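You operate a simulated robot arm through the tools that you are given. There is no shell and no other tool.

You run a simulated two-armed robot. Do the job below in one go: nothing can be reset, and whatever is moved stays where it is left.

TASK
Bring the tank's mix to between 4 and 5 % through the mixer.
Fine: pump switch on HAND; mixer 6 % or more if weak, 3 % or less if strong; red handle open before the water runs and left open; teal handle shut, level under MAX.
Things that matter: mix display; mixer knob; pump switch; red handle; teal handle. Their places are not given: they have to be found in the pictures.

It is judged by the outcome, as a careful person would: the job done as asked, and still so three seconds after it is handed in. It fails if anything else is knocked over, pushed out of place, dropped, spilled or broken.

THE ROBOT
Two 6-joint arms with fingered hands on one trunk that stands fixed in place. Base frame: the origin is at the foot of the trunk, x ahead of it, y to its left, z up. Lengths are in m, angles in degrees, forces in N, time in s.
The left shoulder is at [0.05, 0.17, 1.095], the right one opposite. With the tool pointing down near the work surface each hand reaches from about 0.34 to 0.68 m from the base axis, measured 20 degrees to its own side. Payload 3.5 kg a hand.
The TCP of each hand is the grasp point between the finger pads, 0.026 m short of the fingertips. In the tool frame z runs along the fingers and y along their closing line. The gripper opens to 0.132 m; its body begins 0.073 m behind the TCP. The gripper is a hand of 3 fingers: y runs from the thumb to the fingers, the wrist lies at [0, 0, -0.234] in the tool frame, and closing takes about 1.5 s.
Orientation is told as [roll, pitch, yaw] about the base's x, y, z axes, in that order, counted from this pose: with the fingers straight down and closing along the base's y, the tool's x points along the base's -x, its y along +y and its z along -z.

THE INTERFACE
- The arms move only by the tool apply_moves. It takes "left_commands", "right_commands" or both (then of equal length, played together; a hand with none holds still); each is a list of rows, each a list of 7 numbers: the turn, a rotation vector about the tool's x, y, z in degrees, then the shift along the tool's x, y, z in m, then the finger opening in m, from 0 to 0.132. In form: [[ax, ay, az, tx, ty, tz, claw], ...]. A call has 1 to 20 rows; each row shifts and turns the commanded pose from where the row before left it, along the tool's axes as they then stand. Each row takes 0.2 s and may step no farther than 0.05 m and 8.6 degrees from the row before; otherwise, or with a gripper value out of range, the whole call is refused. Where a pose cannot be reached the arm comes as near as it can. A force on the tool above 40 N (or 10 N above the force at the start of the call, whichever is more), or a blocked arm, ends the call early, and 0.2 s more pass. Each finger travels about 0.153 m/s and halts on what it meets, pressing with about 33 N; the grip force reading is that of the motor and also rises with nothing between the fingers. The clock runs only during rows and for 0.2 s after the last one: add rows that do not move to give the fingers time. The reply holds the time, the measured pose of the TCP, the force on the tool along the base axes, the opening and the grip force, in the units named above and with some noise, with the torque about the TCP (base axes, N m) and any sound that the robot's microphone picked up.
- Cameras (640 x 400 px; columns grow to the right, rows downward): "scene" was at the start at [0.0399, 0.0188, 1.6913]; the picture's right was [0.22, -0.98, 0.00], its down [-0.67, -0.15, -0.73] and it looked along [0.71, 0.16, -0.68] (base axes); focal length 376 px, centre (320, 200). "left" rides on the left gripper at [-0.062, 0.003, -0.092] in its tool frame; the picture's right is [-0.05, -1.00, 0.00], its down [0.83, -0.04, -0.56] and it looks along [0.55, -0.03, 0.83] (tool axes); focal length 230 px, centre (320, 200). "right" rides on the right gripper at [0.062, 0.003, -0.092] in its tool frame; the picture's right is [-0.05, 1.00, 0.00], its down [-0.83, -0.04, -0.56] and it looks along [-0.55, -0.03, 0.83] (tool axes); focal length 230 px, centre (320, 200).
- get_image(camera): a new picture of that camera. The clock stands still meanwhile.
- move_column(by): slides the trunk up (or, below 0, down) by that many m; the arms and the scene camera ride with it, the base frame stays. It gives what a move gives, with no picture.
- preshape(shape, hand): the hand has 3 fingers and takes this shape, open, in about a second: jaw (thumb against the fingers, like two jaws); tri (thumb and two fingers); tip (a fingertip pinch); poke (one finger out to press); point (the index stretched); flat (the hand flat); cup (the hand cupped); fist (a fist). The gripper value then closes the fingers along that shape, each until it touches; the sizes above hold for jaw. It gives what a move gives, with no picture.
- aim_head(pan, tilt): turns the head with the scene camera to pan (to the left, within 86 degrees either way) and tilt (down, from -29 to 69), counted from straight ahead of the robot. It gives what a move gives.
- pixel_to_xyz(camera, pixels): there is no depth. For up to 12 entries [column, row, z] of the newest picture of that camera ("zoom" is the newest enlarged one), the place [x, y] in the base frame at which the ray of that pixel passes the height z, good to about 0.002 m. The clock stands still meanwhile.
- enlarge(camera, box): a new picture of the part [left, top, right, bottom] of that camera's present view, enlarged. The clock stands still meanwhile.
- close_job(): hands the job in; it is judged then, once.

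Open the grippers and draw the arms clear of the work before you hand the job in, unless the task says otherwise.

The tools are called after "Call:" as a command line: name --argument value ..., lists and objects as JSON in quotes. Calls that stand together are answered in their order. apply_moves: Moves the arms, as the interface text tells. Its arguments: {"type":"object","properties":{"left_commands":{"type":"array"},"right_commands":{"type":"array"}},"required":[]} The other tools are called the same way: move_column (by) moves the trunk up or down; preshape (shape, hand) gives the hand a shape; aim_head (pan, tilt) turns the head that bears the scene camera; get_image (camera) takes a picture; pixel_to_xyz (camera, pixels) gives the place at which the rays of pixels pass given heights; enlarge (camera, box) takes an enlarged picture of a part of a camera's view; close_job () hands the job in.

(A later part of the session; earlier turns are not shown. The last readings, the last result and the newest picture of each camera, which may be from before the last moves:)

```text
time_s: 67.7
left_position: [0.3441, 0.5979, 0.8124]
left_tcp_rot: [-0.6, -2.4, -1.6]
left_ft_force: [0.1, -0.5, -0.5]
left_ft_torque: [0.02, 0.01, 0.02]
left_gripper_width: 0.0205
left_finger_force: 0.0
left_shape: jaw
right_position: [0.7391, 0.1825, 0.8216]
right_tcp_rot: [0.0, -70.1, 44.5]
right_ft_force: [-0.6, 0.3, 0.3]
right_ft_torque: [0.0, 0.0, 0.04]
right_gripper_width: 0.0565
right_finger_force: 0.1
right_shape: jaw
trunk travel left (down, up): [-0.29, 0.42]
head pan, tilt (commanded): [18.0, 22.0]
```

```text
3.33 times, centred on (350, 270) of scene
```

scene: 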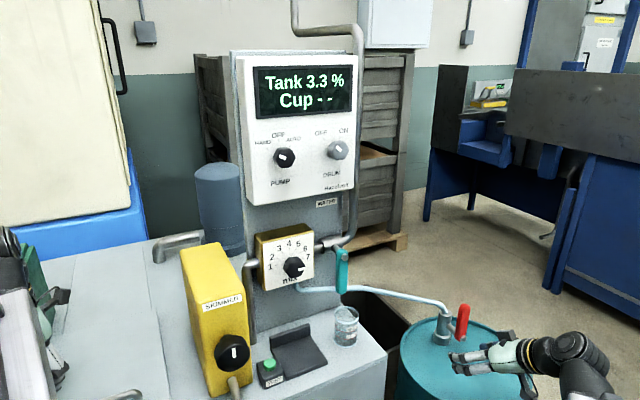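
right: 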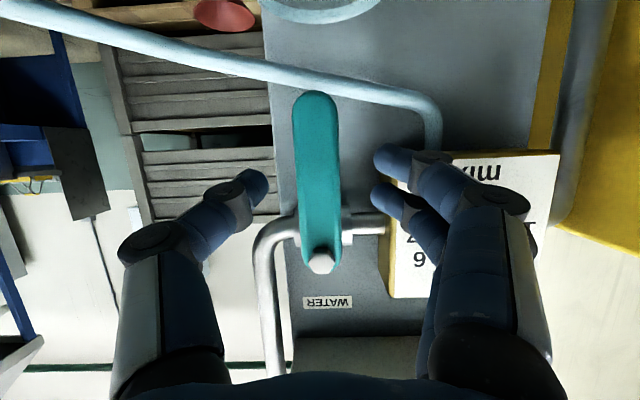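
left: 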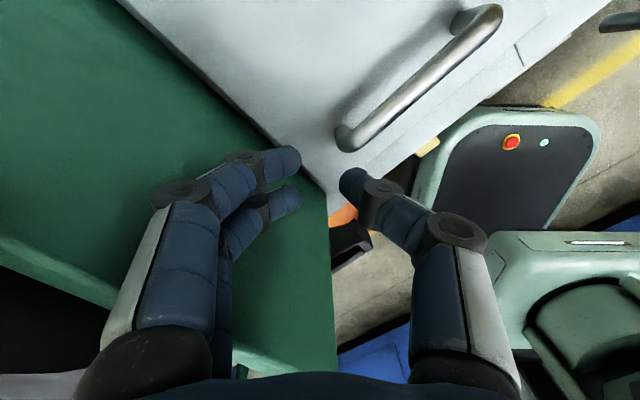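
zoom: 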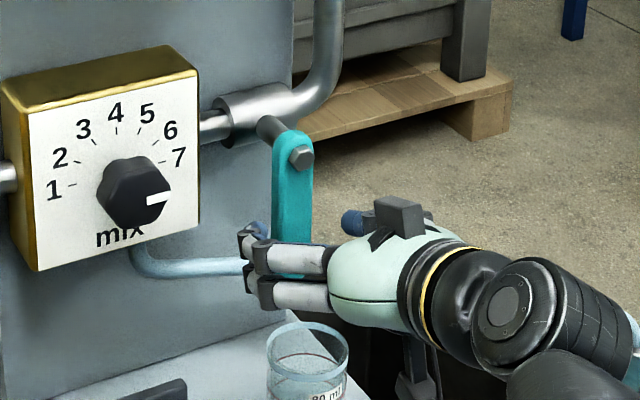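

Fingers straddle the lever with ~15 mm each side, cup clear below. I advance the last 36 mm.

Call:
apply_moves --right_commands '[[0, 0, 0, -0.0041, 0, 0.0174, 0.056], [0, 0, 0, -0.0041, 0, 0.0174, 0.056]]'

Call:
get_image --camera "right"

Call:
enlarge --camera "scene" --box '[290, 210, 410, 330]'

```text
time_s: 68.3
left_position: [0.3445, 0.5969, 0.8115]
left_tcp_rot: [-0.5, -2.3, -1.5]
left_ft_force: [0.5, 0.4, -0.9]
left_ft_torque: [-0.02, 0.01, -0.03]
left_gripper_width: 0.0204
left_finger_force: 0.0
left_shape: jaw
right_position: [0.7652, 0.2071, 0.8189]
right_tcp_rot: [-0.1, -70.1, 44.6]
right_ft_force: [-0.1, 0.4, 0.3]
right_ft_torque: [0.02, 0.02, 0.0]
right_gripper_width: 0.0564
right_finger_force: 0.0
right_shape: jaw
trunk travel left (down, up): [-0.29, 0.42]
head pan, tilt (commanded): [18.0, 22.0]
```

```text
taken
```

right: 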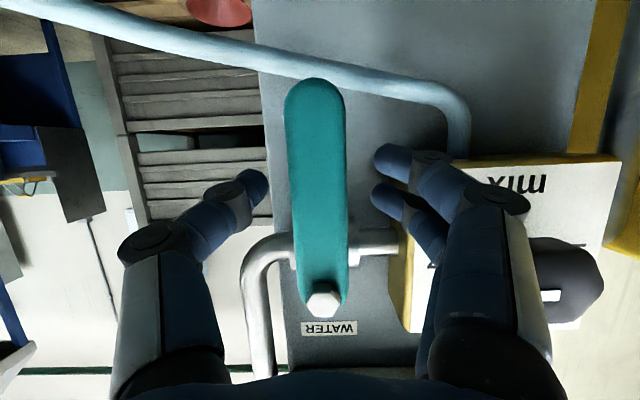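

```text
3.33 times, centred on (350, 270) of scene
```

zoom: 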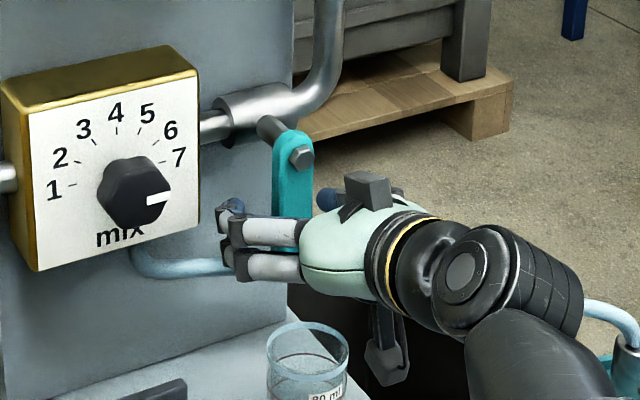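

The lever is squarely between the digits. I narrow the straddle to 36 mm and start swinging the lever right (counter-clockwise), rolling the hand along its arc.

Call:
apply_moves --right_commands '[[0, 0, 0, 0, 0, 0, 0.045], [0, 0, 0, 0, 0, 0, 0.036], [0, 0, -7.5, -0.0004, -0.0063, -0.0001, 0.036], [0, 0, -7.5, -0.0003, -0.0063, -0.0004, 0.036], [0, 0, -7.5, -0.0003, -0.0062, -0.0007, 0.036]]'

Call:
get_image --camera "right"

Call:
get_image --camera "scene"

```text
time_s: 69.5
left_position: [0.3439, 0.5985, 0.8129]
left_tcp_rot: [-0.5, -2.3, -1.5]
left_ft_force: [-1.0, 0.7, -0.3]
left_ft_torque: [0.03, 0.01, 0.02]
left_gripper_width: 0.0204
left_finger_force: 0.1
left_shape: jaw
right_position: [0.7776, 0.1925, 0.8231]
right_tcp_rot: [-46.8, -60.2, 95.2]
right_ft_force: [-0.9, 5.7, 1.1]
right_ft_torque: [0.17, 0.06, -0.01]
right_gripper_width: 0.0385
right_finger_force: 0.1
right_shape: jaw
trunk travel left (down, up): [-0.29, 0.42]
head pan, tilt (commanded): [18.0, 22.0]
```

```text
taken
```

right: 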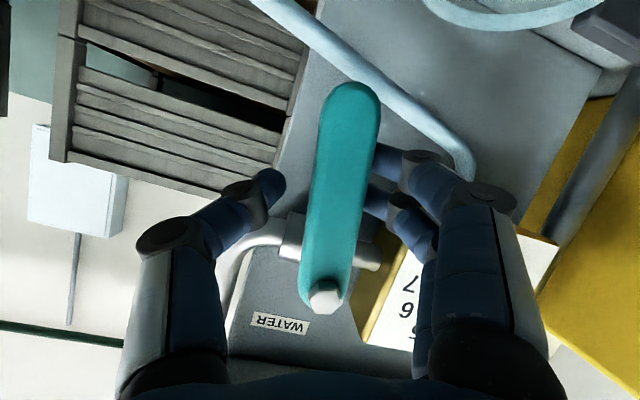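

```text
taken
```

scene: 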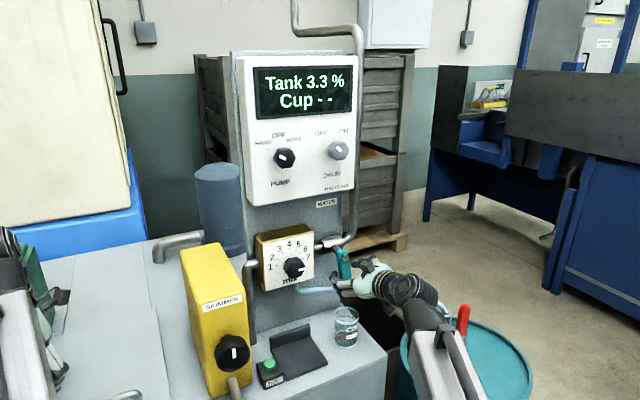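

The lever follows to the right with light force. I continue the swing.

Call:
apply_moves --right_commands '[[0, 0, -7.5, -0.0003, -0.0062, -0.0009, 0.036], [0, 0, -7.5, -0.0002, -0.0062, -0.0012, 0.036], [0, 0, -7.5, -0.0002, -0.0061, -0.0014, 0.036], [0, 0, -7.5, -0.0002, -0.0061, -0.0016, 0.036]]'

Call:
get_image --camera "right"

Call:
get_image --camera "scene"

```text
time_s: 70.5
left_position: [0.3452, 0.5972, 0.8115]
left_tcp_rot: [-0.5, -2.4, -1.6]
left_ft_force: [-0.1, -0.3, 0.1]
left_ft_torque: [0.01, -0.01, 0.03]
left_gripper_width: 0.0203
left_finger_force: 0.1
left_shape: jaw
right_position: [0.7713, 0.2135, 0.8641]
right_tcp_rot: [-63.9, -34.9, 116.5]
right_ft_force: [-0.5, -0.1, 0.2]
right_ft_torque: [-0.02, -0.01, 0.0]
right_gripper_width: 0.0364
right_finger_force: 0.0
right_shape: jaw
right hand out of reach, approached as far as the arm can: row 3, 4
trunk travel left (down, up): [-0.29, 0.42]
head pan, tilt (commanded): [18.0, 22.0]
```

```text
taken
```

right: 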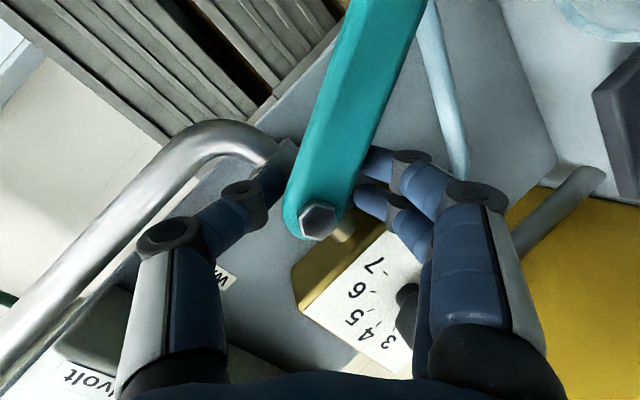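

```text
taken
```

scene: 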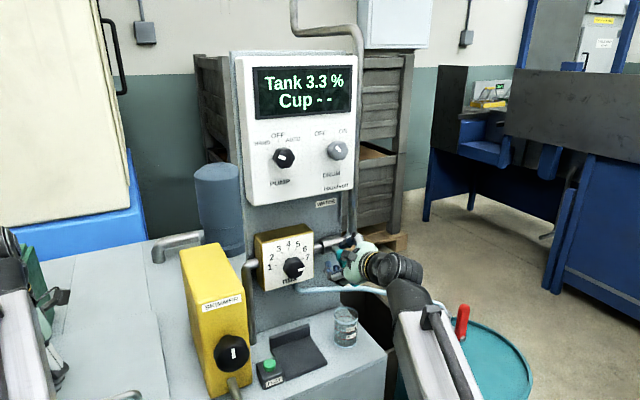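

At this extension the wrist can't roll past about -37°, so the hand slid up to the pivot while the lever stays ~36° open. I'll back out straight and instead push the lever with closed fingers without rolling.

Call:
apply_moves --right_commands '[[0, 0, 0, 0.0051, 0.0052, -0.0186, 0.045], [0, 0, 0, 0.0076, 0.0078, -0.028, 0.05], [0, 0, 0, 0.0076, 0.0078, -0.028, 0.05]]'

Call:
get_image --camera "right"

Call:
enlarge --camera "scene" --box '[290, 210, 410, 330]'

```text
time_s: 71.3
left_position: [0.3461, 0.5971, 0.8109]
left_tcp_rot: [-0.5, -2.3, -1.5]
left_ft_force: [-0.3, 0.0, -0.2]
left_ft_torque: [0.06, 0.01, -0.01]
left_gripper_width: 0.0205
left_finger_force: 0.1
left_shape: jaw
right_position: [0.6937, 0.1914, 0.8826]
right_tcp_rot: [-65.1, -35.0, 118.9]
right_ft_force: [0.3, -0.3, -0.4]
right_ft_torque: [-0.03, 0.01, 0.0]
right_gripper_width: 0.0495
right_finger_force: 0.1
right_shape: jaw
right hand out of reach, approached as far as the arm can: row 1, 2, 3
trunk travel left (down, up): [-0.29, 0.42]
head pan, tilt (commanded): [18.0, 22.0]
```

```text
taken
```

right: 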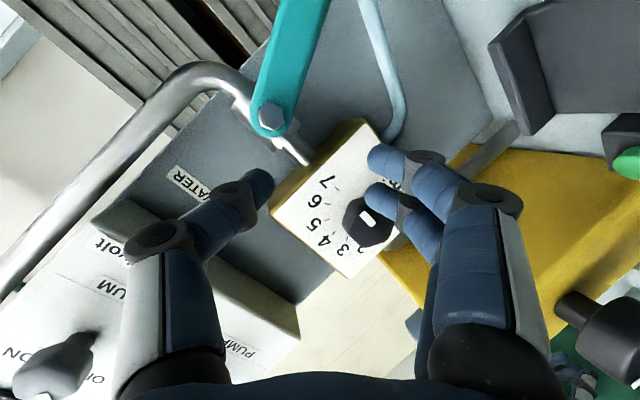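

```text
3.33 times, centred on (350, 270) of scene
```

zoom: 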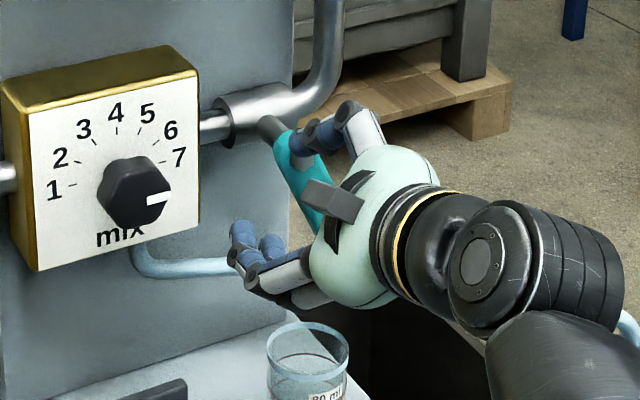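

The lever stays about 35° open, mixer knob untouched at 7. I roll the hand back toward level here.

Call:
apply_moves --right_commands '[[0, 0, 7.5, 0, 0, -0.004, 0.05], [0, 0, 7.5, 0, 0, -0.004, 0.05], [0, 0, 7.5, 0, 0, -0.004, 0.05]]'

```text
time_s: 72.1
left_position: [0.3454, 0.5978, 0.8118]
left_tcp_rot: [-0.5, -2.4, -1.5]
left_ft_force: [0.0, 0.3, 0.0]
left_ft_torque: [0.01, 0.02, 0.01]
left_gripper_width: 0.0206
left_finger_force: 0.1
left_shape: jaw
right_position: [0.6864, 0.1839, 0.887]
right_tcp_rot: [-54.0, -54.6, 103.7]
right_ft_force: [-0.1, -0.2, -0.1]
right_ft_torque: [0.0, 0.01, 0.03]
right_gripper_width: 0.0497
right_finger_force: 0.1
right_shape: jaw
trunk travel left (down, up): [-0.29, 0.42]
head pan, tilt (commanded): [18.0, 22.0]
```

Call:
apply_moves --right_commands '[[0, 0, 7.5, 0, 0, -0.005, 0.05], [0, 0, 7.5, 0, 0, -0.005, 0.05], [0, 0, 7.5, 0, 0, -0.005, 0.05], [0, 0, 7.5, 0, 0, -0.005, 0.05], [0, 7.5, 0, 0, 0, -0.005, 0.05], [0, 7.5, 0, 0, 0, -0.005, 0.03]]'

Call:
get_image --camera "right"

Call:
get_image --camera "scene"

```text
time_s: 73.5
left_position: [0.3445, 0.5974, 0.8114]
left_tcp_rot: [-0.4, -2.3, -1.4]
left_ft_force: [-0.3, 0.9, -0.2]
left_ft_torque: [-0.01, 0.03, 0.01]
left_gripper_width: 0.0205
left_finger_force: 0.0
left_shape: jaw
right_position: [0.6666, 0.164, 0.8975]
right_tcp_rot: [0.0, -54.9, 44.4]
right_ft_force: [-0.4, 0.4, 1.1]
right_ft_torque: [-0.03, -0.02, -0.01]
right_gripper_width: 0.0306
right_finger_force: 0.1
right_shape: jaw
trunk travel left (down, up): [-0.29, 0.42]
head pan, tilt (commanded): [18.0, 22.0]
```

```text
taken
```

right: 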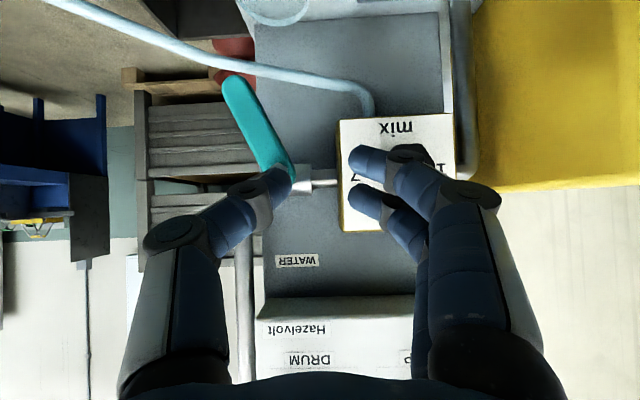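

```text
taken
```

scene: 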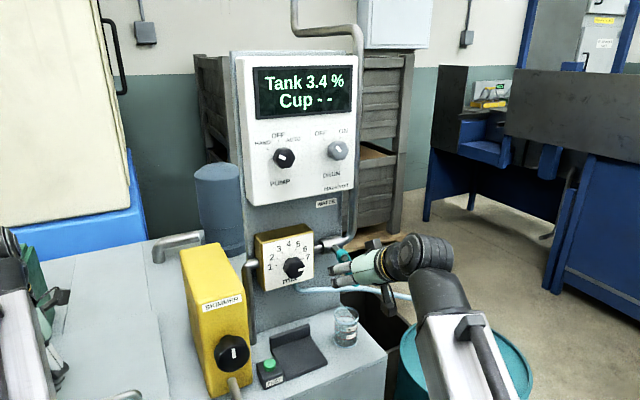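

The tank reading has moved to 3.4 %: water is already running with the lever ~35° open, a gentle rate that suits me. I'll leave it there and bring the closed fingers round to the right side of the lever, ready to push it shut.

Call:
apply_moves --right_commands '[[0, 0, 0, 0.0098, -0.0375, 0.01, 0.02], [0, 0, 0, 0.0098, -0.0375, 0.01, 0.01], [0, 0, 0, 0.0098, -0.0375, 0.01, 0.0], [0, 0, 0, 0.0098, -0.0375, 0.01, 0.0]]'

Call:
get_image --camera "right"

Call:
get_image --camera "scene"

Call:
enlarge --camera "scene" --box '[310, 210, 430, 330]'

```text
time_s: 74.5
left_position: [0.3443, 0.5974, 0.8108]
left_tcp_rot: [-0.5, -2.2, -1.6]
left_ft_force: [0.9, 0.1, 0.6]
left_ft_torque: [-0.01, 0.02, -0.01]
left_gripper_width: 0.0202
left_finger_force: 0.0
left_shape: jaw
right_position: [0.7806, 0.0647, 0.8426]
right_tcp_rot: [0.0, -55.1, 44.6]
right_ft_force: [-0.7, 0.9, -0.1]
right_ft_torque: [0.02, 0.0, 0.0]
right_gripper_width: 0.0
right_finger_force: 33.0
right_shape: jaw
trunk travel left (down, up): [-0.29, 0.42]
head pan, tilt (commanded): [18.0, 22.0]
```

```text
taken
```

right: 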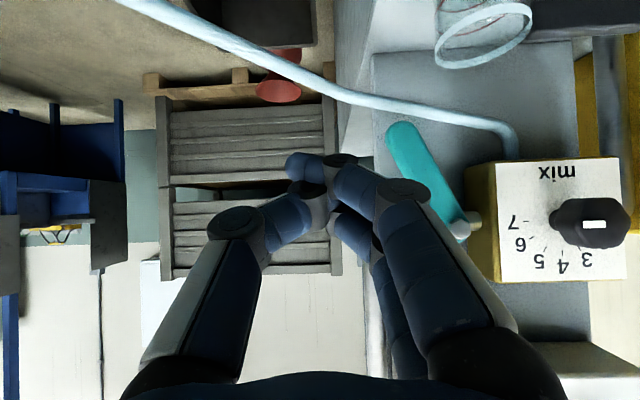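

```text
taken
```

scene: 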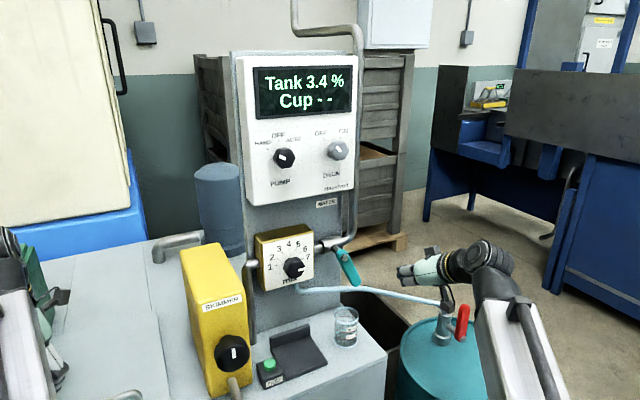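

```text
3.33 times, centred on (370, 270) of scene
```

zoom: 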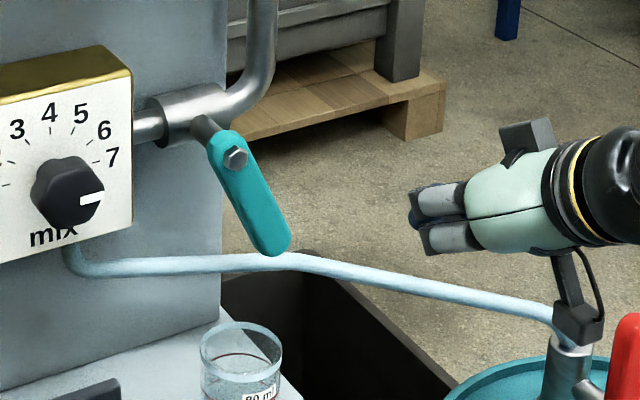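

The lever is plainly tilted ~30° right and untouched; hand is to its right with fingers closed. I advance to lever depth beside it, still clear, while the water runs.

Call:
apply_moves --right_commands '[[0, 0, 0, -0.0168, 0, 0.024, 0.0], [0, 0, 0, -0.0168, 0, 0.024, 0.0], [0, 0, 0, -0.0168, 0, 0.024, 0.0], [0, 0, 0, 0, 0, 0, 0.0], [0, 0, 0, 0, 0, 0, 0.0]]'

Call:
get_image --camera "scene"

Call:
get_image --camera "right"

Call:
enlarge --camera "scene" --box '[310, 210, 430, 330]'

```text
time_s: 75.7
left_position: [0.3447, 0.5974, 0.8112]
left_tcp_rot: [-0.6, -2.4, -1.4]
left_ft_force: [0.6, -0.4, 0.3]
left_ft_torque: [-0.03, 0.01, -0.03]
left_gripper_width: 0.0205
left_finger_force: 0.2
left_shape: jaw
right_position: [0.8413, 0.1269, 0.8445]
right_tcp_rot: [0.1, -55.1, 44.4]
right_ft_force: [0.3, 0.6, 0.5]
right_ft_torque: [0.01, -0.01, -0.01]
right_gripper_width: 0.0
right_finger_force: 32.7
right_shape: jaw
trunk travel left (down, up): [-0.29, 0.42]
head pan, tilt (commanded): [18.0, 22.0]
```

```text
taken
```

scene: 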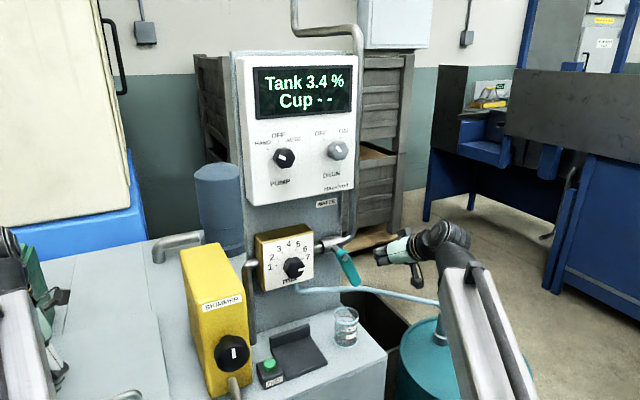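

```text
taken
```

right: 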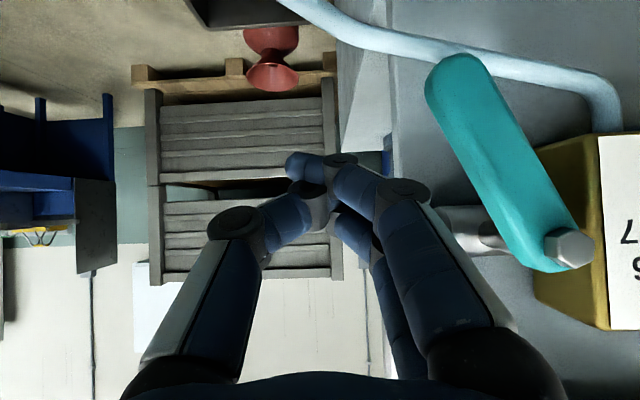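

```text
3.33 times, centred on (370, 270) of scene
```

zoom: 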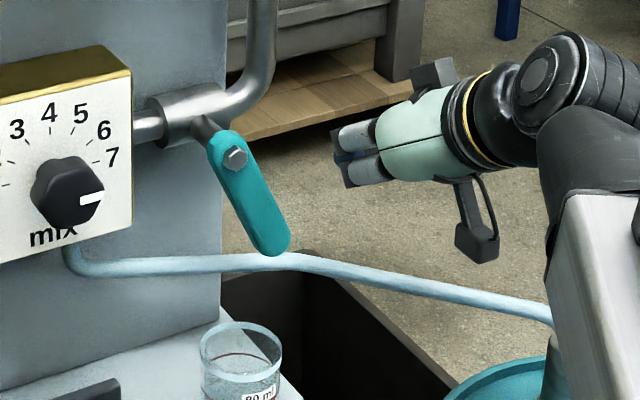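

Reading 3.4 % at t=75.7 s; mixer, pump and red handle look right. I wait 2 s and check the rate.

Call:
apply_moves --right_commands '[[0, 0, 0, 0, 0, 0, 0.0], [0, 0, 0, 0, 0, 0, 0.0], [0, 0, 0, 0, 0, 0, 0.0], [0, 0, 0, 0, 0, 0, 0.0], [0, 0, 0, 0, 0, 0, 0.0], [0, 0, 0, 0, 0, 0, 0.0], [0, 0, 0, 0, 0, 0, 0.0], [0, 0, 0, 0, 0, 0, 0.0], [0, 0, 0, 0, 0, 0, 0.0]]'

Call:
enlarge --camera "scene" --box '[240, 50, 370, 200]'

```text
time_s: 77.7
left_position: [0.3439, 0.5974, 0.8118]
left_tcp_rot: [-0.5, -2.4, -1.6]
left_ft_force: [-0.2, 0.3, -0.1]
left_ft_torque: [-0.01, 0.0, -0.05]
left_gripper_width: 0.02
left_finger_force: 0.0
left_shape: jaw
right_position: [0.8418, 0.1271, 0.8439]
right_tcp_rot: [0.0, -55.2, 44.5]
right_ft_force: [-0.2, 0.2, -0.3]
right_ft_torque: [0.01, 0.03, 0.01]
right_gripper_width: 0.0
right_finger_force: 32.8
right_shape: jaw
trunk travel left (down, up): [-0.29, 0.42]
head pan, tilt (commanded): [18.0, 22.0]
```

```text
2.67 times, centred on (305, 125) of scene
```

zoom: 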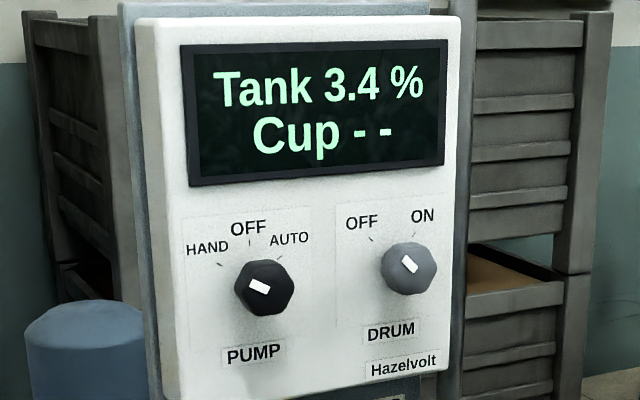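

Still 3.4 %; the rate is slow. I wait 4 s more.

Call:
apply_moves --right_commands '[[0, 0, 0, 0, 0, 0, 0], [0, 0, 0, 0, 0, 0, 0], [0, 0, 0, 0, 0, 0, 0], [0, 0, 0, 0, 0, 0, 0], [0, 0, 0, 0, 0, 0, 0], [0, 0, 0, 0, 0, 0, 0], [0, 0, 0, 0, 0, 0, 0], [0, 0, 0, 0, 0, 0, 0], [0, 0, 0, 0, 0, 0, 0], [0, 0, 0, 0, 0, 0, 0], [0, 0, 0, 0, 0, 0, 0], [0, 0, 0, 0, 0, 0, 0], [0, 0, 0, 0, 0, 0, 0], [0, 0, 0, 0, 0, 0, 0], [0, 0, 0, 0, 0, 0, 0], [0, 0, 0, 0, 0, 0, 0], [0, 0, 0, 0, 0, 0, 0], [0, 0, 0, 0, 0, 0, 0], [0, 0, 0, 0, 0, 0, 0], [0, 0, 0, 0, 0, 0, 0]]'

Call:
enlarge --camera "scene" --box '[240, 50, 370, 200]'

```text
time_s: 81.9
left_position: [0.3455, 0.5977, 0.812]
left_tcp_rot: [-0.4, -2.2, -1.4]
left_ft_force: [-0.5, -1.0, 0.3]
left_ft_torque: [-0.02, -0.02, -0.01]
left_gripper_width: 0.0203
left_finger_force: 0.1
left_shape: jaw
right_position: [0.8421, 0.1256, 0.8442]
right_tcp_rot: [0.0, -55.1, 44.5]
right_ft_force: [-0.6, 0.0, 0.8]
right_ft_torque: [0.02, 0.0, -0.01]
right_gripper_width: 0.0
right_finger_force: 32.7
right_shape: jaw
trunk travel left (down, up): [-0.29, 0.42]
head pan, tilt (commanded): [18.0, 22.0]
```

```text
2.67 times, centred on (305, 125) of scene
```

zoom: 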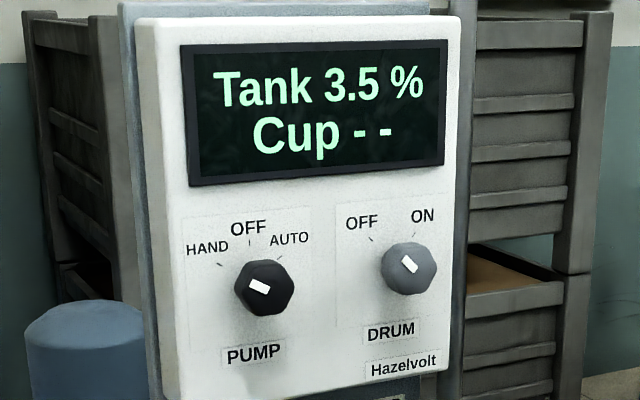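

3.5 % at t=81.9 s, about 0.1 % per 7 s. I wait 8 s and check the display again.

Call:
apply_moves --right_commands '[[0, 0, 0, 0, 0, 0, 0], [0, 0, 0, 0, 0, 0, 0], [0, 0, 0, 0, 0, 0, 0], [0, 0, 0, 0, 0, 0, 0], [0, 0, 0, 0, 0, 0, 0], [0, 0, 0, 0, 0, 0, 0], [0, 0, 0, 0, 0, 0, 0], [0, 0, 0, 0, 0, 0, 0], [0, 0, 0, 0, 0, 0, 0], [0, 0, 0, 0, 0, 0, 0], [0, 0, 0, 0, 0, 0, 0], [0, 0, 0, 0, 0, 0, 0], [0, 0, 0, 0, 0, 0, 0], [0, 0, 0, 0, 0, 0, 0], [0, 0, 0, 0, 0, 0, 0], [0, 0, 0, 0, 0, 0, 0], [0, 0, 0, 0, 0, 0, 0], [0, 0, 0, 0, 0, 0, 0], [0, 0, 0, 0, 0, 0, 0], [0, 0, 0, 0, 0, 0, 0]]'

Call:
apply_moves --right_commands '[[0, 0, 0, 0, 0, 0, 0], [0, 0, 0, 0, 0, 0, 0], [0, 0, 0, 0, 0, 0, 0], [0, 0, 0, 0, 0, 0, 0], [0, 0, 0, 0, 0, 0, 0], [0, 0, 0, 0, 0, 0, 0], [0, 0, 0, 0, 0, 0, 0], [0, 0, 0, 0, 0, 0, 0], [0, 0, 0, 0, 0, 0, 0], [0, 0, 0, 0, 0, 0, 0], [0, 0, 0, 0, 0, 0, 0], [0, 0, 0, 0, 0, 0, 0], [0, 0, 0, 0, 0, 0, 0], [0, 0, 0, 0, 0, 0, 0], [0, 0, 0, 0, 0, 0, 0], [0, 0, 0, 0, 0, 0, 0], [0, 0, 0, 0, 0, 0, 0], [0, 0, 0, 0, 0, 0, 0], [0, 0, 0, 0, 0, 0, 0], [0, 0, 0, 0, 0, 0, 0]]'

Call:
get_image --camera "scene"

```text
time_s: 86.1
left_position: [0.3448, 0.5966, 0.812]
left_tcp_rot: [-0.5, -2.3, -1.5]
left_ft_force: [0.0, -0.4, -0.1]
left_ft_torque: [0.01, -0.01, 0.01]
left_gripper_width: 0.0204
left_finger_force: 0.1
left_shape: jaw
right_position: [0.8415, 0.1261, 0.8436]
right_tcp_rot: [0.0, -55.1, 44.6]
right_ft_force: [-0.4, 0.2, 0.2]
right_ft_torque: [-0.02, 0.01, -0.01]
right_gripper_width: 0.0
right_finger_force: 33.0
right_shape: jaw
trunk travel left (down, up): [-0.29, 0.42]
head pan, tilt (commanded): [18.0, 22.0]
```

```text
time_s: 90.3
left_position: [0.3434, 0.5975, 0.8132]
left_tcp_rot: [-0.4, -2.3, -1.4]
left_ft_force: [0.6, 0.2, -0.9]
left_ft_torque: [0.03, 0.0, -0.02]
left_gripper_width: 0.0204
left_finger_force: 0.0
left_shape: jaw
right_position: [0.8413, 0.126, 0.8439]
right_tcp_rot: [0.0, -55.1, 44.4]
right_ft_force: [-0.1, -0.2, -0.8]
right_ft_torque: [-0.01, 0.01, 0.01]
right_gripper_width: 0.0
right_finger_force: 32.8
right_shape: jaw
trunk travel left (down, up): [-0.29, 0.42]
head pan, tilt (commanded): [18.0, 22.0]
```

```text
taken
```

scene: 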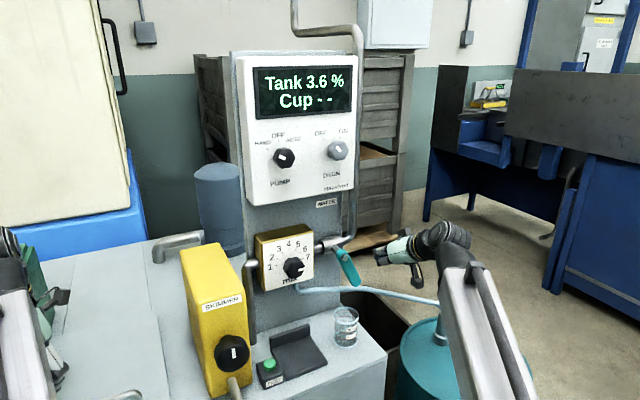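

3.6 % at t=90.3 s. I wait about 12 s and look again.

Call:
apply_moves --right_commands '[[0, 0, 0, 0, 0, 0, 0], [0, 0, 0, 0, 0, 0, 0], [0, 0, 0, 0, 0, 0, 0], [0, 0, 0, 0, 0, 0, 0], [0, 0, 0, 0, 0, 0, 0], [0, 0, 0, 0, 0, 0, 0], [0, 0, 0, 0, 0, 0, 0], [0, 0, 0, 0, 0, 0, 0], [0, 0, 0, 0, 0, 0, 0], [0, 0, 0, 0, 0, 0, 0], [0, 0, 0, 0, 0, 0, 0], [0, 0, 0, 0, 0, 0, 0], [0, 0, 0, 0, 0, 0, 0], [0, 0, 0, 0, 0, 0, 0], [0, 0, 0, 0, 0, 0, 0], [0, 0, 0, 0, 0, 0, 0], [0, 0, 0, 0, 0, 0, 0], [0, 0, 0, 0, 0, 0, 0], [0, 0, 0, 0, 0, 0, 0], [0, 0, 0, 0, 0, 0, 0]]'

Call:
apply_moves --right_commands '[[0, 0, 0, 0, 0, 0, 0], [0, 0, 0, 0, 0, 0, 0], [0, 0, 0, 0, 0, 0, 0], [0, 0, 0, 0, 0, 0, 0], [0, 0, 0, 0, 0, 0, 0], [0, 0, 0, 0, 0, 0, 0], [0, 0, 0, 0, 0, 0, 0], [0, 0, 0, 0, 0, 0, 0], [0, 0, 0, 0, 0, 0, 0], [0, 0, 0, 0, 0, 0, 0], [0, 0, 0, 0, 0, 0, 0], [0, 0, 0, 0, 0, 0, 0], [0, 0, 0, 0, 0, 0, 0], [0, 0, 0, 0, 0, 0, 0], [0, 0, 0, 0, 0, 0, 0], [0, 0, 0, 0, 0, 0, 0], [0, 0, 0, 0, 0, 0, 0], [0, 0, 0, 0, 0, 0, 0], [0, 0, 0, 0, 0, 0, 0], [0, 0, 0, 0, 0, 0, 0]]'

Call:
apply_moves --right_commands '[[0, 0, 0, 0, 0, 0, 0], [0, 0, 0, 0, 0, 0, 0], [0, 0, 0, 0, 0, 0, 0], [0, 0, 0, 0, 0, 0, 0], [0, 0, 0, 0, 0, 0, 0], [0, 0, 0, 0, 0, 0, 0], [0, 0, 0, 0, 0, 0, 0], [0, 0, 0, 0, 0, 0, 0], [0, 0, 0, 0, 0, 0, 0], [0, 0, 0, 0, 0, 0, 0], [0, 0, 0, 0, 0, 0, 0], [0, 0, 0, 0, 0, 0, 0], [0, 0, 0, 0, 0, 0, 0], [0, 0, 0, 0, 0, 0, 0], [0, 0, 0, 0, 0, 0, 0], [0, 0, 0, 0, 0, 0, 0], [0, 0, 0, 0, 0, 0, 0], [0, 0, 0, 0, 0, 0, 0], [0, 0, 0, 0, 0, 0, 0], [0, 0, 0, 0, 0, 0, 0]]'

Call:
get_image --camera "scene"

```text
time_s: 94.5
left_position: [0.346, 0.5983, 0.812]
left_tcp_rot: [-0.5, -2.3, -1.6]
left_ft_force: [0.2, 0.2, -0.4]
left_ft_torque: [0.0, 0.0, -0.01]
left_gripper_width: 0.0202
left_finger_force: 0.1
left_shape: jaw
right_position: [0.8411, 0.1262, 0.8436]
right_tcp_rot: [0.0, -55.2, 44.5]
right_ft_force: [-1.4, -0.9, 0.7]
right_ft_torque: [0.01, 0.0, 0.0]
right_gripper_width: 0.0
right_finger_force: 33.1
right_shape: jaw
trunk travel left (down, up): [-0.29, 0.42]
head pan, tilt (commanded): [18.0, 22.0]
```

```text
time_s: 98.7
left_position: [0.3451, 0.5977, 0.8116]
left_tcp_rot: [-0.5, -2.2, -1.5]
left_ft_force: [-0.6, -0.3, -0.6]
left_ft_torque: [0.01, -0.01, -0.03]
left_gripper_width: 0.0204
left_finger_force: 0.1
left_shape: jaw
right_position: [0.8402, 0.1264, 0.8433]
right_tcp_rot: [-0.1, -55.1, 44.5]
right_ft_force: [-0.9, 0.2, 0.6]
right_ft_torque: [0.0, -0.01, -0.01]
right_gripper_width: 0.0002
right_finger_force: 33.6
right_shape: jaw
trunk travel left (down, up): [-0.29, 0.42]
head pan, tilt (commanded): [18.0, 22.0]
```

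```text
time_s: 102.9
left_position: [0.3449, 0.5969, 0.8118]
left_tcp_rot: [-0.5, -2.4, -1.5]
left_ft_force: [0.0, -0.8, -0.5]
left_ft_torque: [0.01, 0.02, 0.03]
left_gripper_width: 0.0205
left_finger_force: 0.0
left_shape: jaw
right_position: [0.8417, 0.1267, 0.8439]
right_tcp_rot: [0.0, -55.2, 44.5]
right_ft_force: [-0.2, 0.0, 0.2]
right_ft_torque: [0.0, 0.04, 0.0]
right_gripper_width: 0.0
right_finger_force: 33.6
right_shape: jaw
trunk travel left (down, up): [-0.29, 0.42]
head pan, tilt (commanded): [18.0, 22.0]
```

```text
taken
```

scene: 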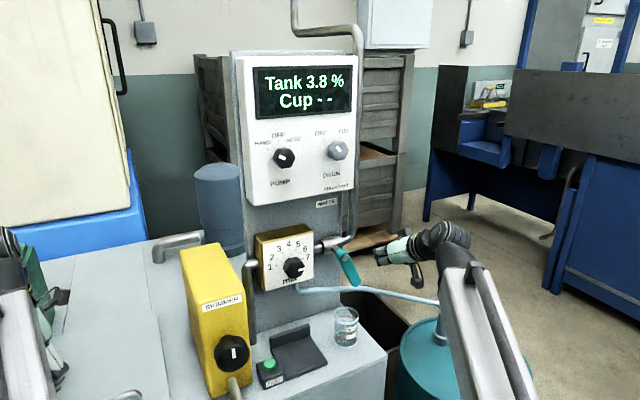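

3.8 % at t=102.9 s. I glance at the level gauge to be sure it's well under MAX, then come back to the display.

Call:
aim_head --pan 40 --tilt 58

Call:
enlarge --camera "scene" --box '[230, 130, 320, 260]'

Call:
aim_head --pan 18 --tilt 22

Call:
get_image --camera "scene"

```text
time_s: 103.9
left_position: [0.345, 0.5978, 0.8114]
left_tcp_rot: [-0.5, -2.3, -1.6]
left_ft_force: [0.2, 0.1, 1.1]
left_ft_torque: [0.03, -0.03, -0.01]
left_gripper_width: 0.0203
left_finger_force: 0.1
left_shape: jaw
right_position: [0.8424, 0.1253, 0.8441]
right_tcp_rot: [-0.1, -55.1, 44.6]
right_ft_force: [-0.8, 0.6, -0.5]
right_ft_torque: [-0.01, -0.02, -0.04]
right_gripper_width: 0.0
right_finger_force: 32.5
right_shape: jaw
trunk travel left (down, up): [-0.29, 0.42]
head pan, tilt (commanded): [40.0, 58.0]
```

```text
3.08 times, centred on (275, 195) of scene
```

zoom: 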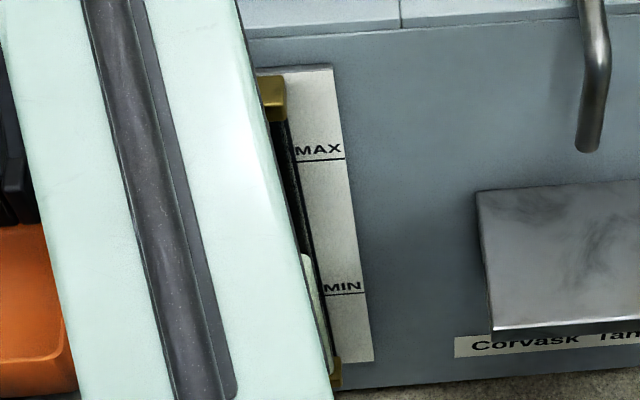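

```text
time_s: 104.9
left_position: [0.3448, 0.5975, 0.8115]
left_tcp_rot: [-0.5, -2.4, -1.6]
left_ft_force: [-0.2, -0.5, -0.1]
left_ft_torque: [0.0, -0.01, 0.03]
left_gripper_width: 0.0202
left_finger_force: 0.1
left_shape: jaw
right_position: [0.8414, 0.1265, 0.8433]
right_tcp_rot: [0.0, -55.1, 44.4]
right_ft_force: [0.1, -0.1, 0.1]
right_ft_torque: [0.02, -0.01, 0.01]
right_gripper_width: 0.0001
right_finger_force: 33.2
right_shape: jaw
trunk travel left (down, up): [-0.29, 0.42]
head pan, tilt (commanded): [18.0, 22.0]
```

```text
taken
```

scene: 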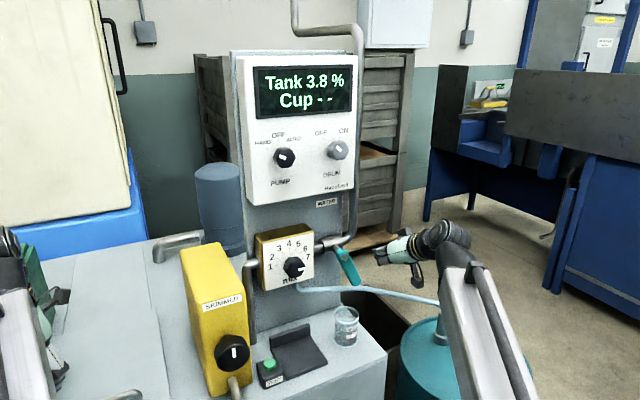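

Level has risen a little (liquid top at y≈255, MAX at 158): plenty of margin. I wait about 12 s more.

Call:
apply_moves --right_commands '[[0, 0, 0, 0, 0, 0, 0], [0, 0, 0, 0, 0, 0, 0], [0, 0, 0, 0, 0, 0, 0], [0, 0, 0, 0, 0, 0, 0], [0, 0, 0, 0, 0, 0, 0], [0, 0, 0, 0, 0, 0, 0], [0, 0, 0, 0, 0, 0, 0], [0, 0, 0, 0, 0, 0, 0], [0, 0, 0, 0, 0, 0, 0], [0, 0, 0, 0, 0, 0, 0], [0, 0, 0, 0, 0, 0, 0], [0, 0, 0, 0, 0, 0, 0], [0, 0, 0, 0, 0, 0, 0], [0, 0, 0, 0, 0, 0, 0], [0, 0, 0, 0, 0, 0, 0], [0, 0, 0, 0, 0, 0, 0], [0, 0, 0, 0, 0, 0, 0], [0, 0, 0, 0, 0, 0, 0], [0, 0, 0, 0, 0, 0, 0], [0, 0, 0, 0, 0, 0, 0]]'

Call:
apply_moves --right_commands '[[0, 0, 0, 0, 0, 0, 0], [0, 0, 0, 0, 0, 0, 0], [0, 0, 0, 0, 0, 0, 0], [0, 0, 0, 0, 0, 0, 0], [0, 0, 0, 0, 0, 0, 0], [0, 0, 0, 0, 0, 0, 0], [0, 0, 0, 0, 0, 0, 0], [0, 0, 0, 0, 0, 0, 0], [0, 0, 0, 0, 0, 0, 0], [0, 0, 0, 0, 0, 0, 0], [0, 0, 0, 0, 0, 0, 0], [0, 0, 0, 0, 0, 0, 0], [0, 0, 0, 0, 0, 0, 0], [0, 0, 0, 0, 0, 0, 0], [0, 0, 0, 0, 0, 0, 0], [0, 0, 0, 0, 0, 0, 0], [0, 0, 0, 0, 0, 0, 0], [0, 0, 0, 0, 0, 0, 0], [0, 0, 0, 0, 0, 0, 0], [0, 0, 0, 0, 0, 0, 0]]'

Call:
apply_moves --right_commands '[[0, 0, 0, 0, 0, 0, 0], [0, 0, 0, 0, 0, 0, 0], [0, 0, 0, 0, 0, 0, 0], [0, 0, 0, 0, 0, 0, 0], [0, 0, 0, 0, 0, 0, 0], [0, 0, 0, 0, 0, 0, 0], [0, 0, 0, 0, 0, 0, 0], [0, 0, 0, 0, 0, 0, 0], [0, 0, 0, 0, 0, 0, 0], [0, 0, 0, 0, 0, 0, 0], [0, 0, 0, 0, 0, 0, 0], [0, 0, 0, 0, 0, 0, 0], [0, 0, 0, 0, 0, 0, 0], [0, 0, 0, 0, 0, 0, 0], [0, 0, 0, 0, 0, 0, 0], [0, 0, 0, 0, 0, 0, 0], [0, 0, 0, 0, 0, 0, 0], [0, 0, 0, 0, 0, 0, 0], [0, 0, 0, 0, 0, 0, 0], [0, 0, 0, 0, 0, 0, 0]]'

Call:
get_image --camera "scene"

```text
time_s: 109.1
left_position: [0.3439, 0.5978, 0.8115]
left_tcp_rot: [-0.6, -2.2, -1.5]
left_ft_force: [0.2, -0.2, 0.1]
left_ft_torque: [0.01, 0.0, 0.02]
left_gripper_width: 0.0203
left_finger_force: 0.0
left_shape: jaw
right_position: [0.8415, 0.1266, 0.844]
right_tcp_rot: [0.0, -55.0, 44.5]
right_ft_force: [0.4, 0.6, 0.0]
right_ft_torque: [0.02, -0.01, 0.0]
right_gripper_width: 0.0001
right_finger_force: 32.9
right_shape: jaw
trunk travel left (down, up): [-0.29, 0.42]
head pan, tilt (commanded): [18.0, 22.0]
```

```text
time_s: 113.3
left_position: [0.3456, 0.5967, 0.813]
left_tcp_rot: [-0.5, -2.3, -1.6]
left_ft_force: [0.4, -0.1, -0.4]
left_ft_torque: [0.03, -0.02, 0.02]
left_gripper_width: 0.0203
left_finger_force: 0.1
left_shape: jaw
right_position: [0.8404, 0.1263, 0.844]
right_tcp_rot: [0.0, -55.0, 44.5]
right_ft_force: [-0.7, 0.5, 0.0]
right_ft_torque: [0.02, 0.02, 0.01]
right_gripper_width: 0.0
right_finger_force: 32.9
right_shape: jaw
trunk travel left (down, up): [-0.29, 0.42]
head pan, tilt (commanded): [18.0, 22.0]
```

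```text
time_s: 117.5
left_position: [0.3452, 0.5975, 0.8113]
left_tcp_rot: [-0.5, -2.3, -1.5]
left_ft_force: [1.1, 0.8, 0.5]
left_ft_torque: [-0.02, 0.01, -0.03]
left_gripper_width: 0.0204
left_finger_force: 0.0
left_shape: jaw
right_position: [0.8397, 0.1266, 0.8437]
right_tcp_rot: [0.0, -55.1, 44.4]
right_ft_force: [-0.8, 1.2, -0.5]
right_ft_torque: [0.02, 0.02, 0.0]
right_gripper_width: 0.0001
right_finger_force: 32.9
right_shape: jaw
trunk travel left (down, up): [-0.29, 0.42]
head pan, tilt (commanded): [18.0, 22.0]
```

```text
taken
```

scene: 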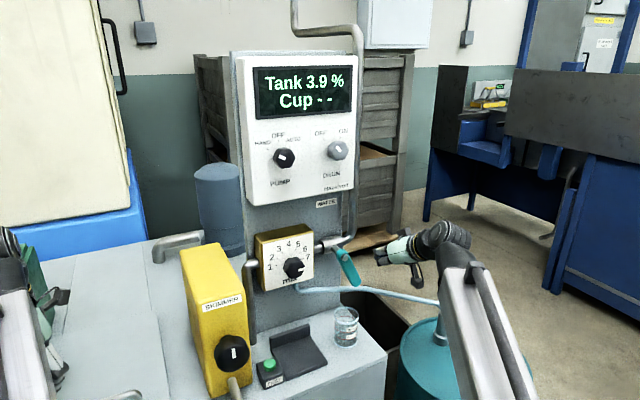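

3.9 % at t=117.5 s. I wait another 12 s.

Call:
apply_moves --right_commands '[[0, 0, 0, 0, 0, 0, 0], [0, 0, 0, 0, 0, 0, 0], [0, 0, 0, 0, 0, 0, 0], [0, 0, 0, 0, 0, 0, 0], [0, 0, 0, 0, 0, 0, 0], [0, 0, 0, 0, 0, 0, 0], [0, 0, 0, 0, 0, 0, 0], [0, 0, 0, 0, 0, 0, 0], [0, 0, 0, 0, 0, 0, 0], [0, 0, 0, 0, 0, 0, 0], [0, 0, 0, 0, 0, 0, 0], [0, 0, 0, 0, 0, 0, 0], [0, 0, 0, 0, 0, 0, 0], [0, 0, 0, 0, 0, 0, 0], [0, 0, 0, 0, 0, 0, 0], [0, 0, 0, 0, 0, 0, 0], [0, 0, 0, 0, 0, 0, 0], [0, 0, 0, 0, 0, 0, 0], [0, 0, 0, 0, 0, 0, 0], [0, 0, 0, 0, 0, 0, 0]]'

Call:
apply_moves --right_commands '[[0, 0, 0, 0, 0, 0, 0], [0, 0, 0, 0, 0, 0, 0], [0, 0, 0, 0, 0, 0, 0], [0, 0, 0, 0, 0, 0, 0], [0, 0, 0, 0, 0, 0, 0], [0, 0, 0, 0, 0, 0, 0], [0, 0, 0, 0, 0, 0, 0], [0, 0, 0, 0, 0, 0, 0], [0, 0, 0, 0, 0, 0, 0], [0, 0, 0, 0, 0, 0, 0], [0, 0, 0, 0, 0, 0, 0], [0, 0, 0, 0, 0, 0, 0], [0, 0, 0, 0, 0, 0, 0], [0, 0, 0, 0, 0, 0, 0], [0, 0, 0, 0, 0, 0, 0], [0, 0, 0, 0, 0, 0, 0], [0, 0, 0, 0, 0, 0, 0], [0, 0, 0, 0, 0, 0, 0], [0, 0, 0, 0, 0, 0, 0], [0, 0, 0, 0, 0, 0, 0]]'

Call:
apply_moves --right_commands '[[0, 0, 0, 0, 0, 0, 0], [0, 0, 0, 0, 0, 0, 0], [0, 0, 0, 0, 0, 0, 0], [0, 0, 0, 0, 0, 0, 0], [0, 0, 0, 0, 0, 0, 0], [0, 0, 0, 0, 0, 0, 0], [0, 0, 0, 0, 0, 0, 0], [0, 0, 0, 0, 0, 0, 0], [0, 0, 0, 0, 0, 0, 0], [0, 0, 0, 0, 0, 0, 0], [0, 0, 0, 0, 0, 0, 0], [0, 0, 0, 0, 0, 0, 0], [0, 0, 0, 0, 0, 0, 0], [0, 0, 0, 0, 0, 0, 0], [0, 0, 0, 0, 0, 0, 0], [0, 0, 0, 0, 0, 0, 0], [0, 0, 0, 0, 0, 0, 0], [0, 0, 0, 0, 0, 0, 0], [0, 0, 0, 0, 0, 0, 0], [0, 0, 0, 0, 0, 0, 0]]'

Call:
get_image --camera "scene"

```text
time_s: 121.7
left_position: [0.3455, 0.5978, 0.8127]
left_tcp_rot: [-0.5, -2.3, -1.5]
left_ft_force: [0.2, 0.4, -0.4]
left_ft_torque: [0.0, 0.0, -0.01]
left_gripper_width: 0.0204
left_finger_force: 0.1
left_shape: jaw
right_position: [0.8415, 0.1265, 0.8436]
right_tcp_rot: [0.0, -55.1, 44.5]
right_ft_force: [-0.1, -0.1, -0.1]
right_ft_torque: [-0.01, -0.02, -0.02]
right_gripper_width: 0.0003
right_finger_force: 32.9
right_shape: jaw
trunk travel left (down, up): [-0.29, 0.42]
head pan, tilt (commanded): [18.0, 22.0]
```

```text
time_s: 125.9
left_position: [0.3445, 0.5973, 0.8123]
left_tcp_rot: [-0.5, -2.2, -1.4]
left_ft_force: [-0.1, 0.2, -1.3]
left_ft_torque: [0.02, 0.0, -0.03]
left_gripper_width: 0.0204
left_finger_force: 0.1
left_shape: jaw
right_position: [0.8413, 0.1261, 0.8446]
right_tcp_rot: [0.0, -55.1, 44.6]
right_ft_force: [-0.5, -1.0, -0.3]
right_ft_torque: [-0.01, -0.01, -0.01]
right_gripper_width: 0.0
right_finger_force: 32.8
right_shape: jaw
trunk travel left (down, up): [-0.29, 0.42]
head pan, tilt (commanded): [18.0, 22.0]
```

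```text
time_s: 130.1
left_position: [0.345, 0.5977, 0.8119]
left_tcp_rot: [-0.5, -2.4, -1.5]
left_ft_force: [0.8, 0.1, 0.1]
left_ft_torque: [0.0, -0.02, 0.0]
left_gripper_width: 0.0204
left_finger_force: 0.0
left_shape: jaw
right_position: [0.8415, 0.1268, 0.8436]
right_tcp_rot: [0.0, -55.1, 44.5]
right_ft_force: [0.0, -0.5, -0.4]
right_ft_torque: [0.01, -0.03, -0.01]
right_gripper_width: 0.0001
right_finger_force: 33.3
right_shape: jaw
trunk travel left (down, up): [-0.29, 0.42]
head pan, tilt (commanded): [18.0, 22.0]
```

```text
taken
```

scene: 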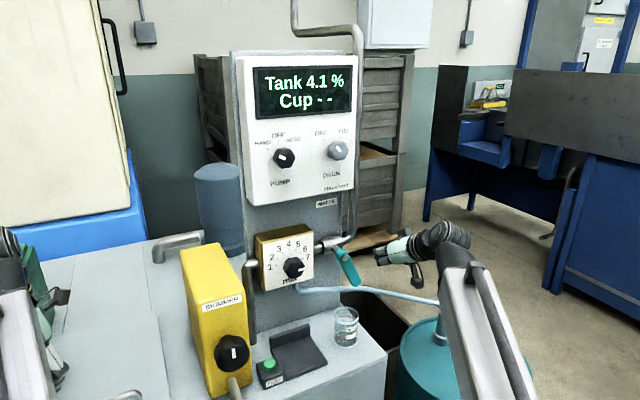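

4.1 % at t=130 s. I let it run toward ~4.4 % for margin, waiting another 12 s.

Call:
apply_moves --right_commands '[[0, 0, 0, 0, 0, 0, 0], [0, 0, 0, 0, 0, 0, 0], [0, 0, 0, 0, 0, 0, 0], [0, 0, 0, 0, 0, 0, 0], [0, 0, 0, 0, 0, 0, 0], [0, 0, 0, 0, 0, 0, 0], [0, 0, 0, 0, 0, 0, 0], [0, 0, 0, 0, 0, 0, 0], [0, 0, 0, 0, 0, 0, 0], [0, 0, 0, 0, 0, 0, 0], [0, 0, 0, 0, 0, 0, 0], [0, 0, 0, 0, 0, 0, 0], [0, 0, 0, 0, 0, 0, 0], [0, 0, 0, 0, 0, 0, 0], [0, 0, 0, 0, 0, 0, 0], [0, 0, 0, 0, 0, 0, 0], [0, 0, 0, 0, 0, 0, 0], [0, 0, 0, 0, 0, 0, 0], [0, 0, 0, 0, 0, 0, 0], [0, 0, 0, 0, 0, 0, 0]]'

Call:
apply_moves --right_commands '[[0, 0, 0, 0, 0, 0, 0], [0, 0, 0, 0, 0, 0, 0], [0, 0, 0, 0, 0, 0, 0], [0, 0, 0, 0, 0, 0, 0], [0, 0, 0, 0, 0, 0, 0], [0, 0, 0, 0, 0, 0, 0], [0, 0, 0, 0, 0, 0, 0], [0, 0, 0, 0, 0, 0, 0], [0, 0, 0, 0, 0, 0, 0], [0, 0, 0, 0, 0, 0, 0], [0, 0, 0, 0, 0, 0, 0], [0, 0, 0, 0, 0, 0, 0], [0, 0, 0, 0, 0, 0, 0], [0, 0, 0, 0, 0, 0, 0], [0, 0, 0, 0, 0, 0, 0], [0, 0, 0, 0, 0, 0, 0], [0, 0, 0, 0, 0, 0, 0], [0, 0, 0, 0, 0, 0, 0], [0, 0, 0, 0, 0, 0, 0], [0, 0, 0, 0, 0, 0, 0]]'

Call:
apply_moves --right_commands '[[0, 0, 0, 0, 0, 0, 0], [0, 0, 0, 0, 0, 0, 0], [0, 0, 0, 0, 0, 0, 0], [0, 0, 0, 0, 0, 0, 0], [0, 0, 0, 0, 0, 0, 0], [0, 0, 0, 0, 0, 0, 0], [0, 0, 0, 0, 0, 0, 0], [0, 0, 0, 0, 0, 0, 0], [0, 0, 0, 0, 0, 0, 0], [0, 0, 0, 0, 0, 0, 0], [0, 0, 0, 0, 0, 0, 0], [0, 0, 0, 0, 0, 0, 0], [0, 0, 0, 0, 0, 0, 0], [0, 0, 0, 0, 0, 0, 0], [0, 0, 0, 0, 0, 0, 0], [0, 0, 0, 0, 0, 0, 0], [0, 0, 0, 0, 0, 0, 0], [0, 0, 0, 0, 0, 0, 0], [0, 0, 0, 0, 0, 0, 0], [0, 0, 0, 0, 0, 0, 0]]'

Call:
get_image --camera "scene"

```text
time_s: 134.3
left_position: [0.3454, 0.5967, 0.8128]
left_tcp_rot: [-0.6, -2.3, -1.5]
left_ft_force: [0.7, 0.6, -0.1]
left_ft_torque: [-0.02, 0.02, -0.01]
left_gripper_width: 0.0203
left_finger_force: 0.1
left_shape: jaw
right_position: [0.8407, 0.1267, 0.8432]
right_tcp_rot: [-0.1, -55.2, 44.6]
right_ft_force: [0.2, 0.1, 0.9]
right_ft_torque: [-0.01, -0.03, 0.0]
right_gripper_width: 0.0
right_finger_force: 33.2
right_shape: jaw
trunk travel left (down, up): [-0.29, 0.42]
head pan, tilt (commanded): [18.0, 22.0]
```

```text
time_s: 138.5
left_position: [0.3452, 0.5968, 0.8117]
left_tcp_rot: [-0.6, -2.3, -1.5]
left_ft_force: [0.3, 0.3, 0.4]
left_ft_torque: [-0.01, -0.01, 0.0]
left_gripper_width: 0.0205
left_finger_force: 0.1
left_shape: jaw
right_position: [0.8406, 0.1274, 0.8441]
right_tcp_rot: [0.0, -55.1, 44.5]
right_ft_force: [-0.6, 0.0, 0.0]
right_ft_torque: [0.04, -0.01, 0.0]
right_gripper_width: 0.0001
right_finger_force: 32.9
right_shape: jaw
trunk travel left (down, up): [-0.29, 0.42]
head pan, tilt (commanded): [18.0, 22.0]
```

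```text
time_s: 142.7
left_position: [0.3452, 0.5971, 0.8121]
left_tcp_rot: [-0.6, -2.3, -1.5]
left_ft_force: [0.2, -0.5, -0.5]
left_ft_torque: [0.0, 0.01, -0.01]
left_gripper_width: 0.0206
left_finger_force: 0.1
left_shape: jaw
right_position: [0.8414, 0.1259, 0.8436]
right_tcp_rot: [-0.1, -55.2, 44.4]
right_ft_force: [-0.8, 0.0, -0.1]
right_ft_torque: [0.0, -0.02, -0.03]
right_gripper_width: 0.0
right_finger_force: 33.2
right_shape: jaw
trunk travel left (down, up): [-0.29, 0.42]
head pan, tilt (commanded): [18.0, 22.0]
```

```text
taken
```

scene: 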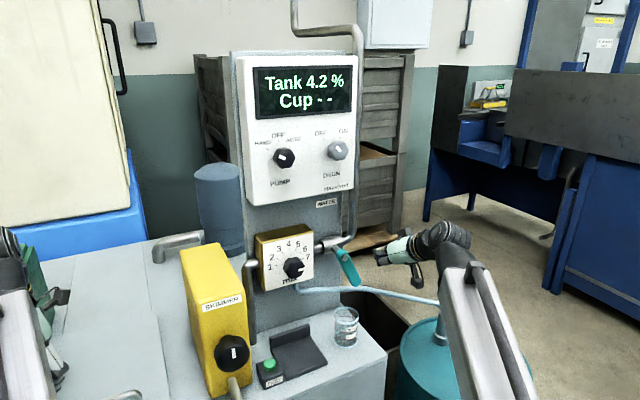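

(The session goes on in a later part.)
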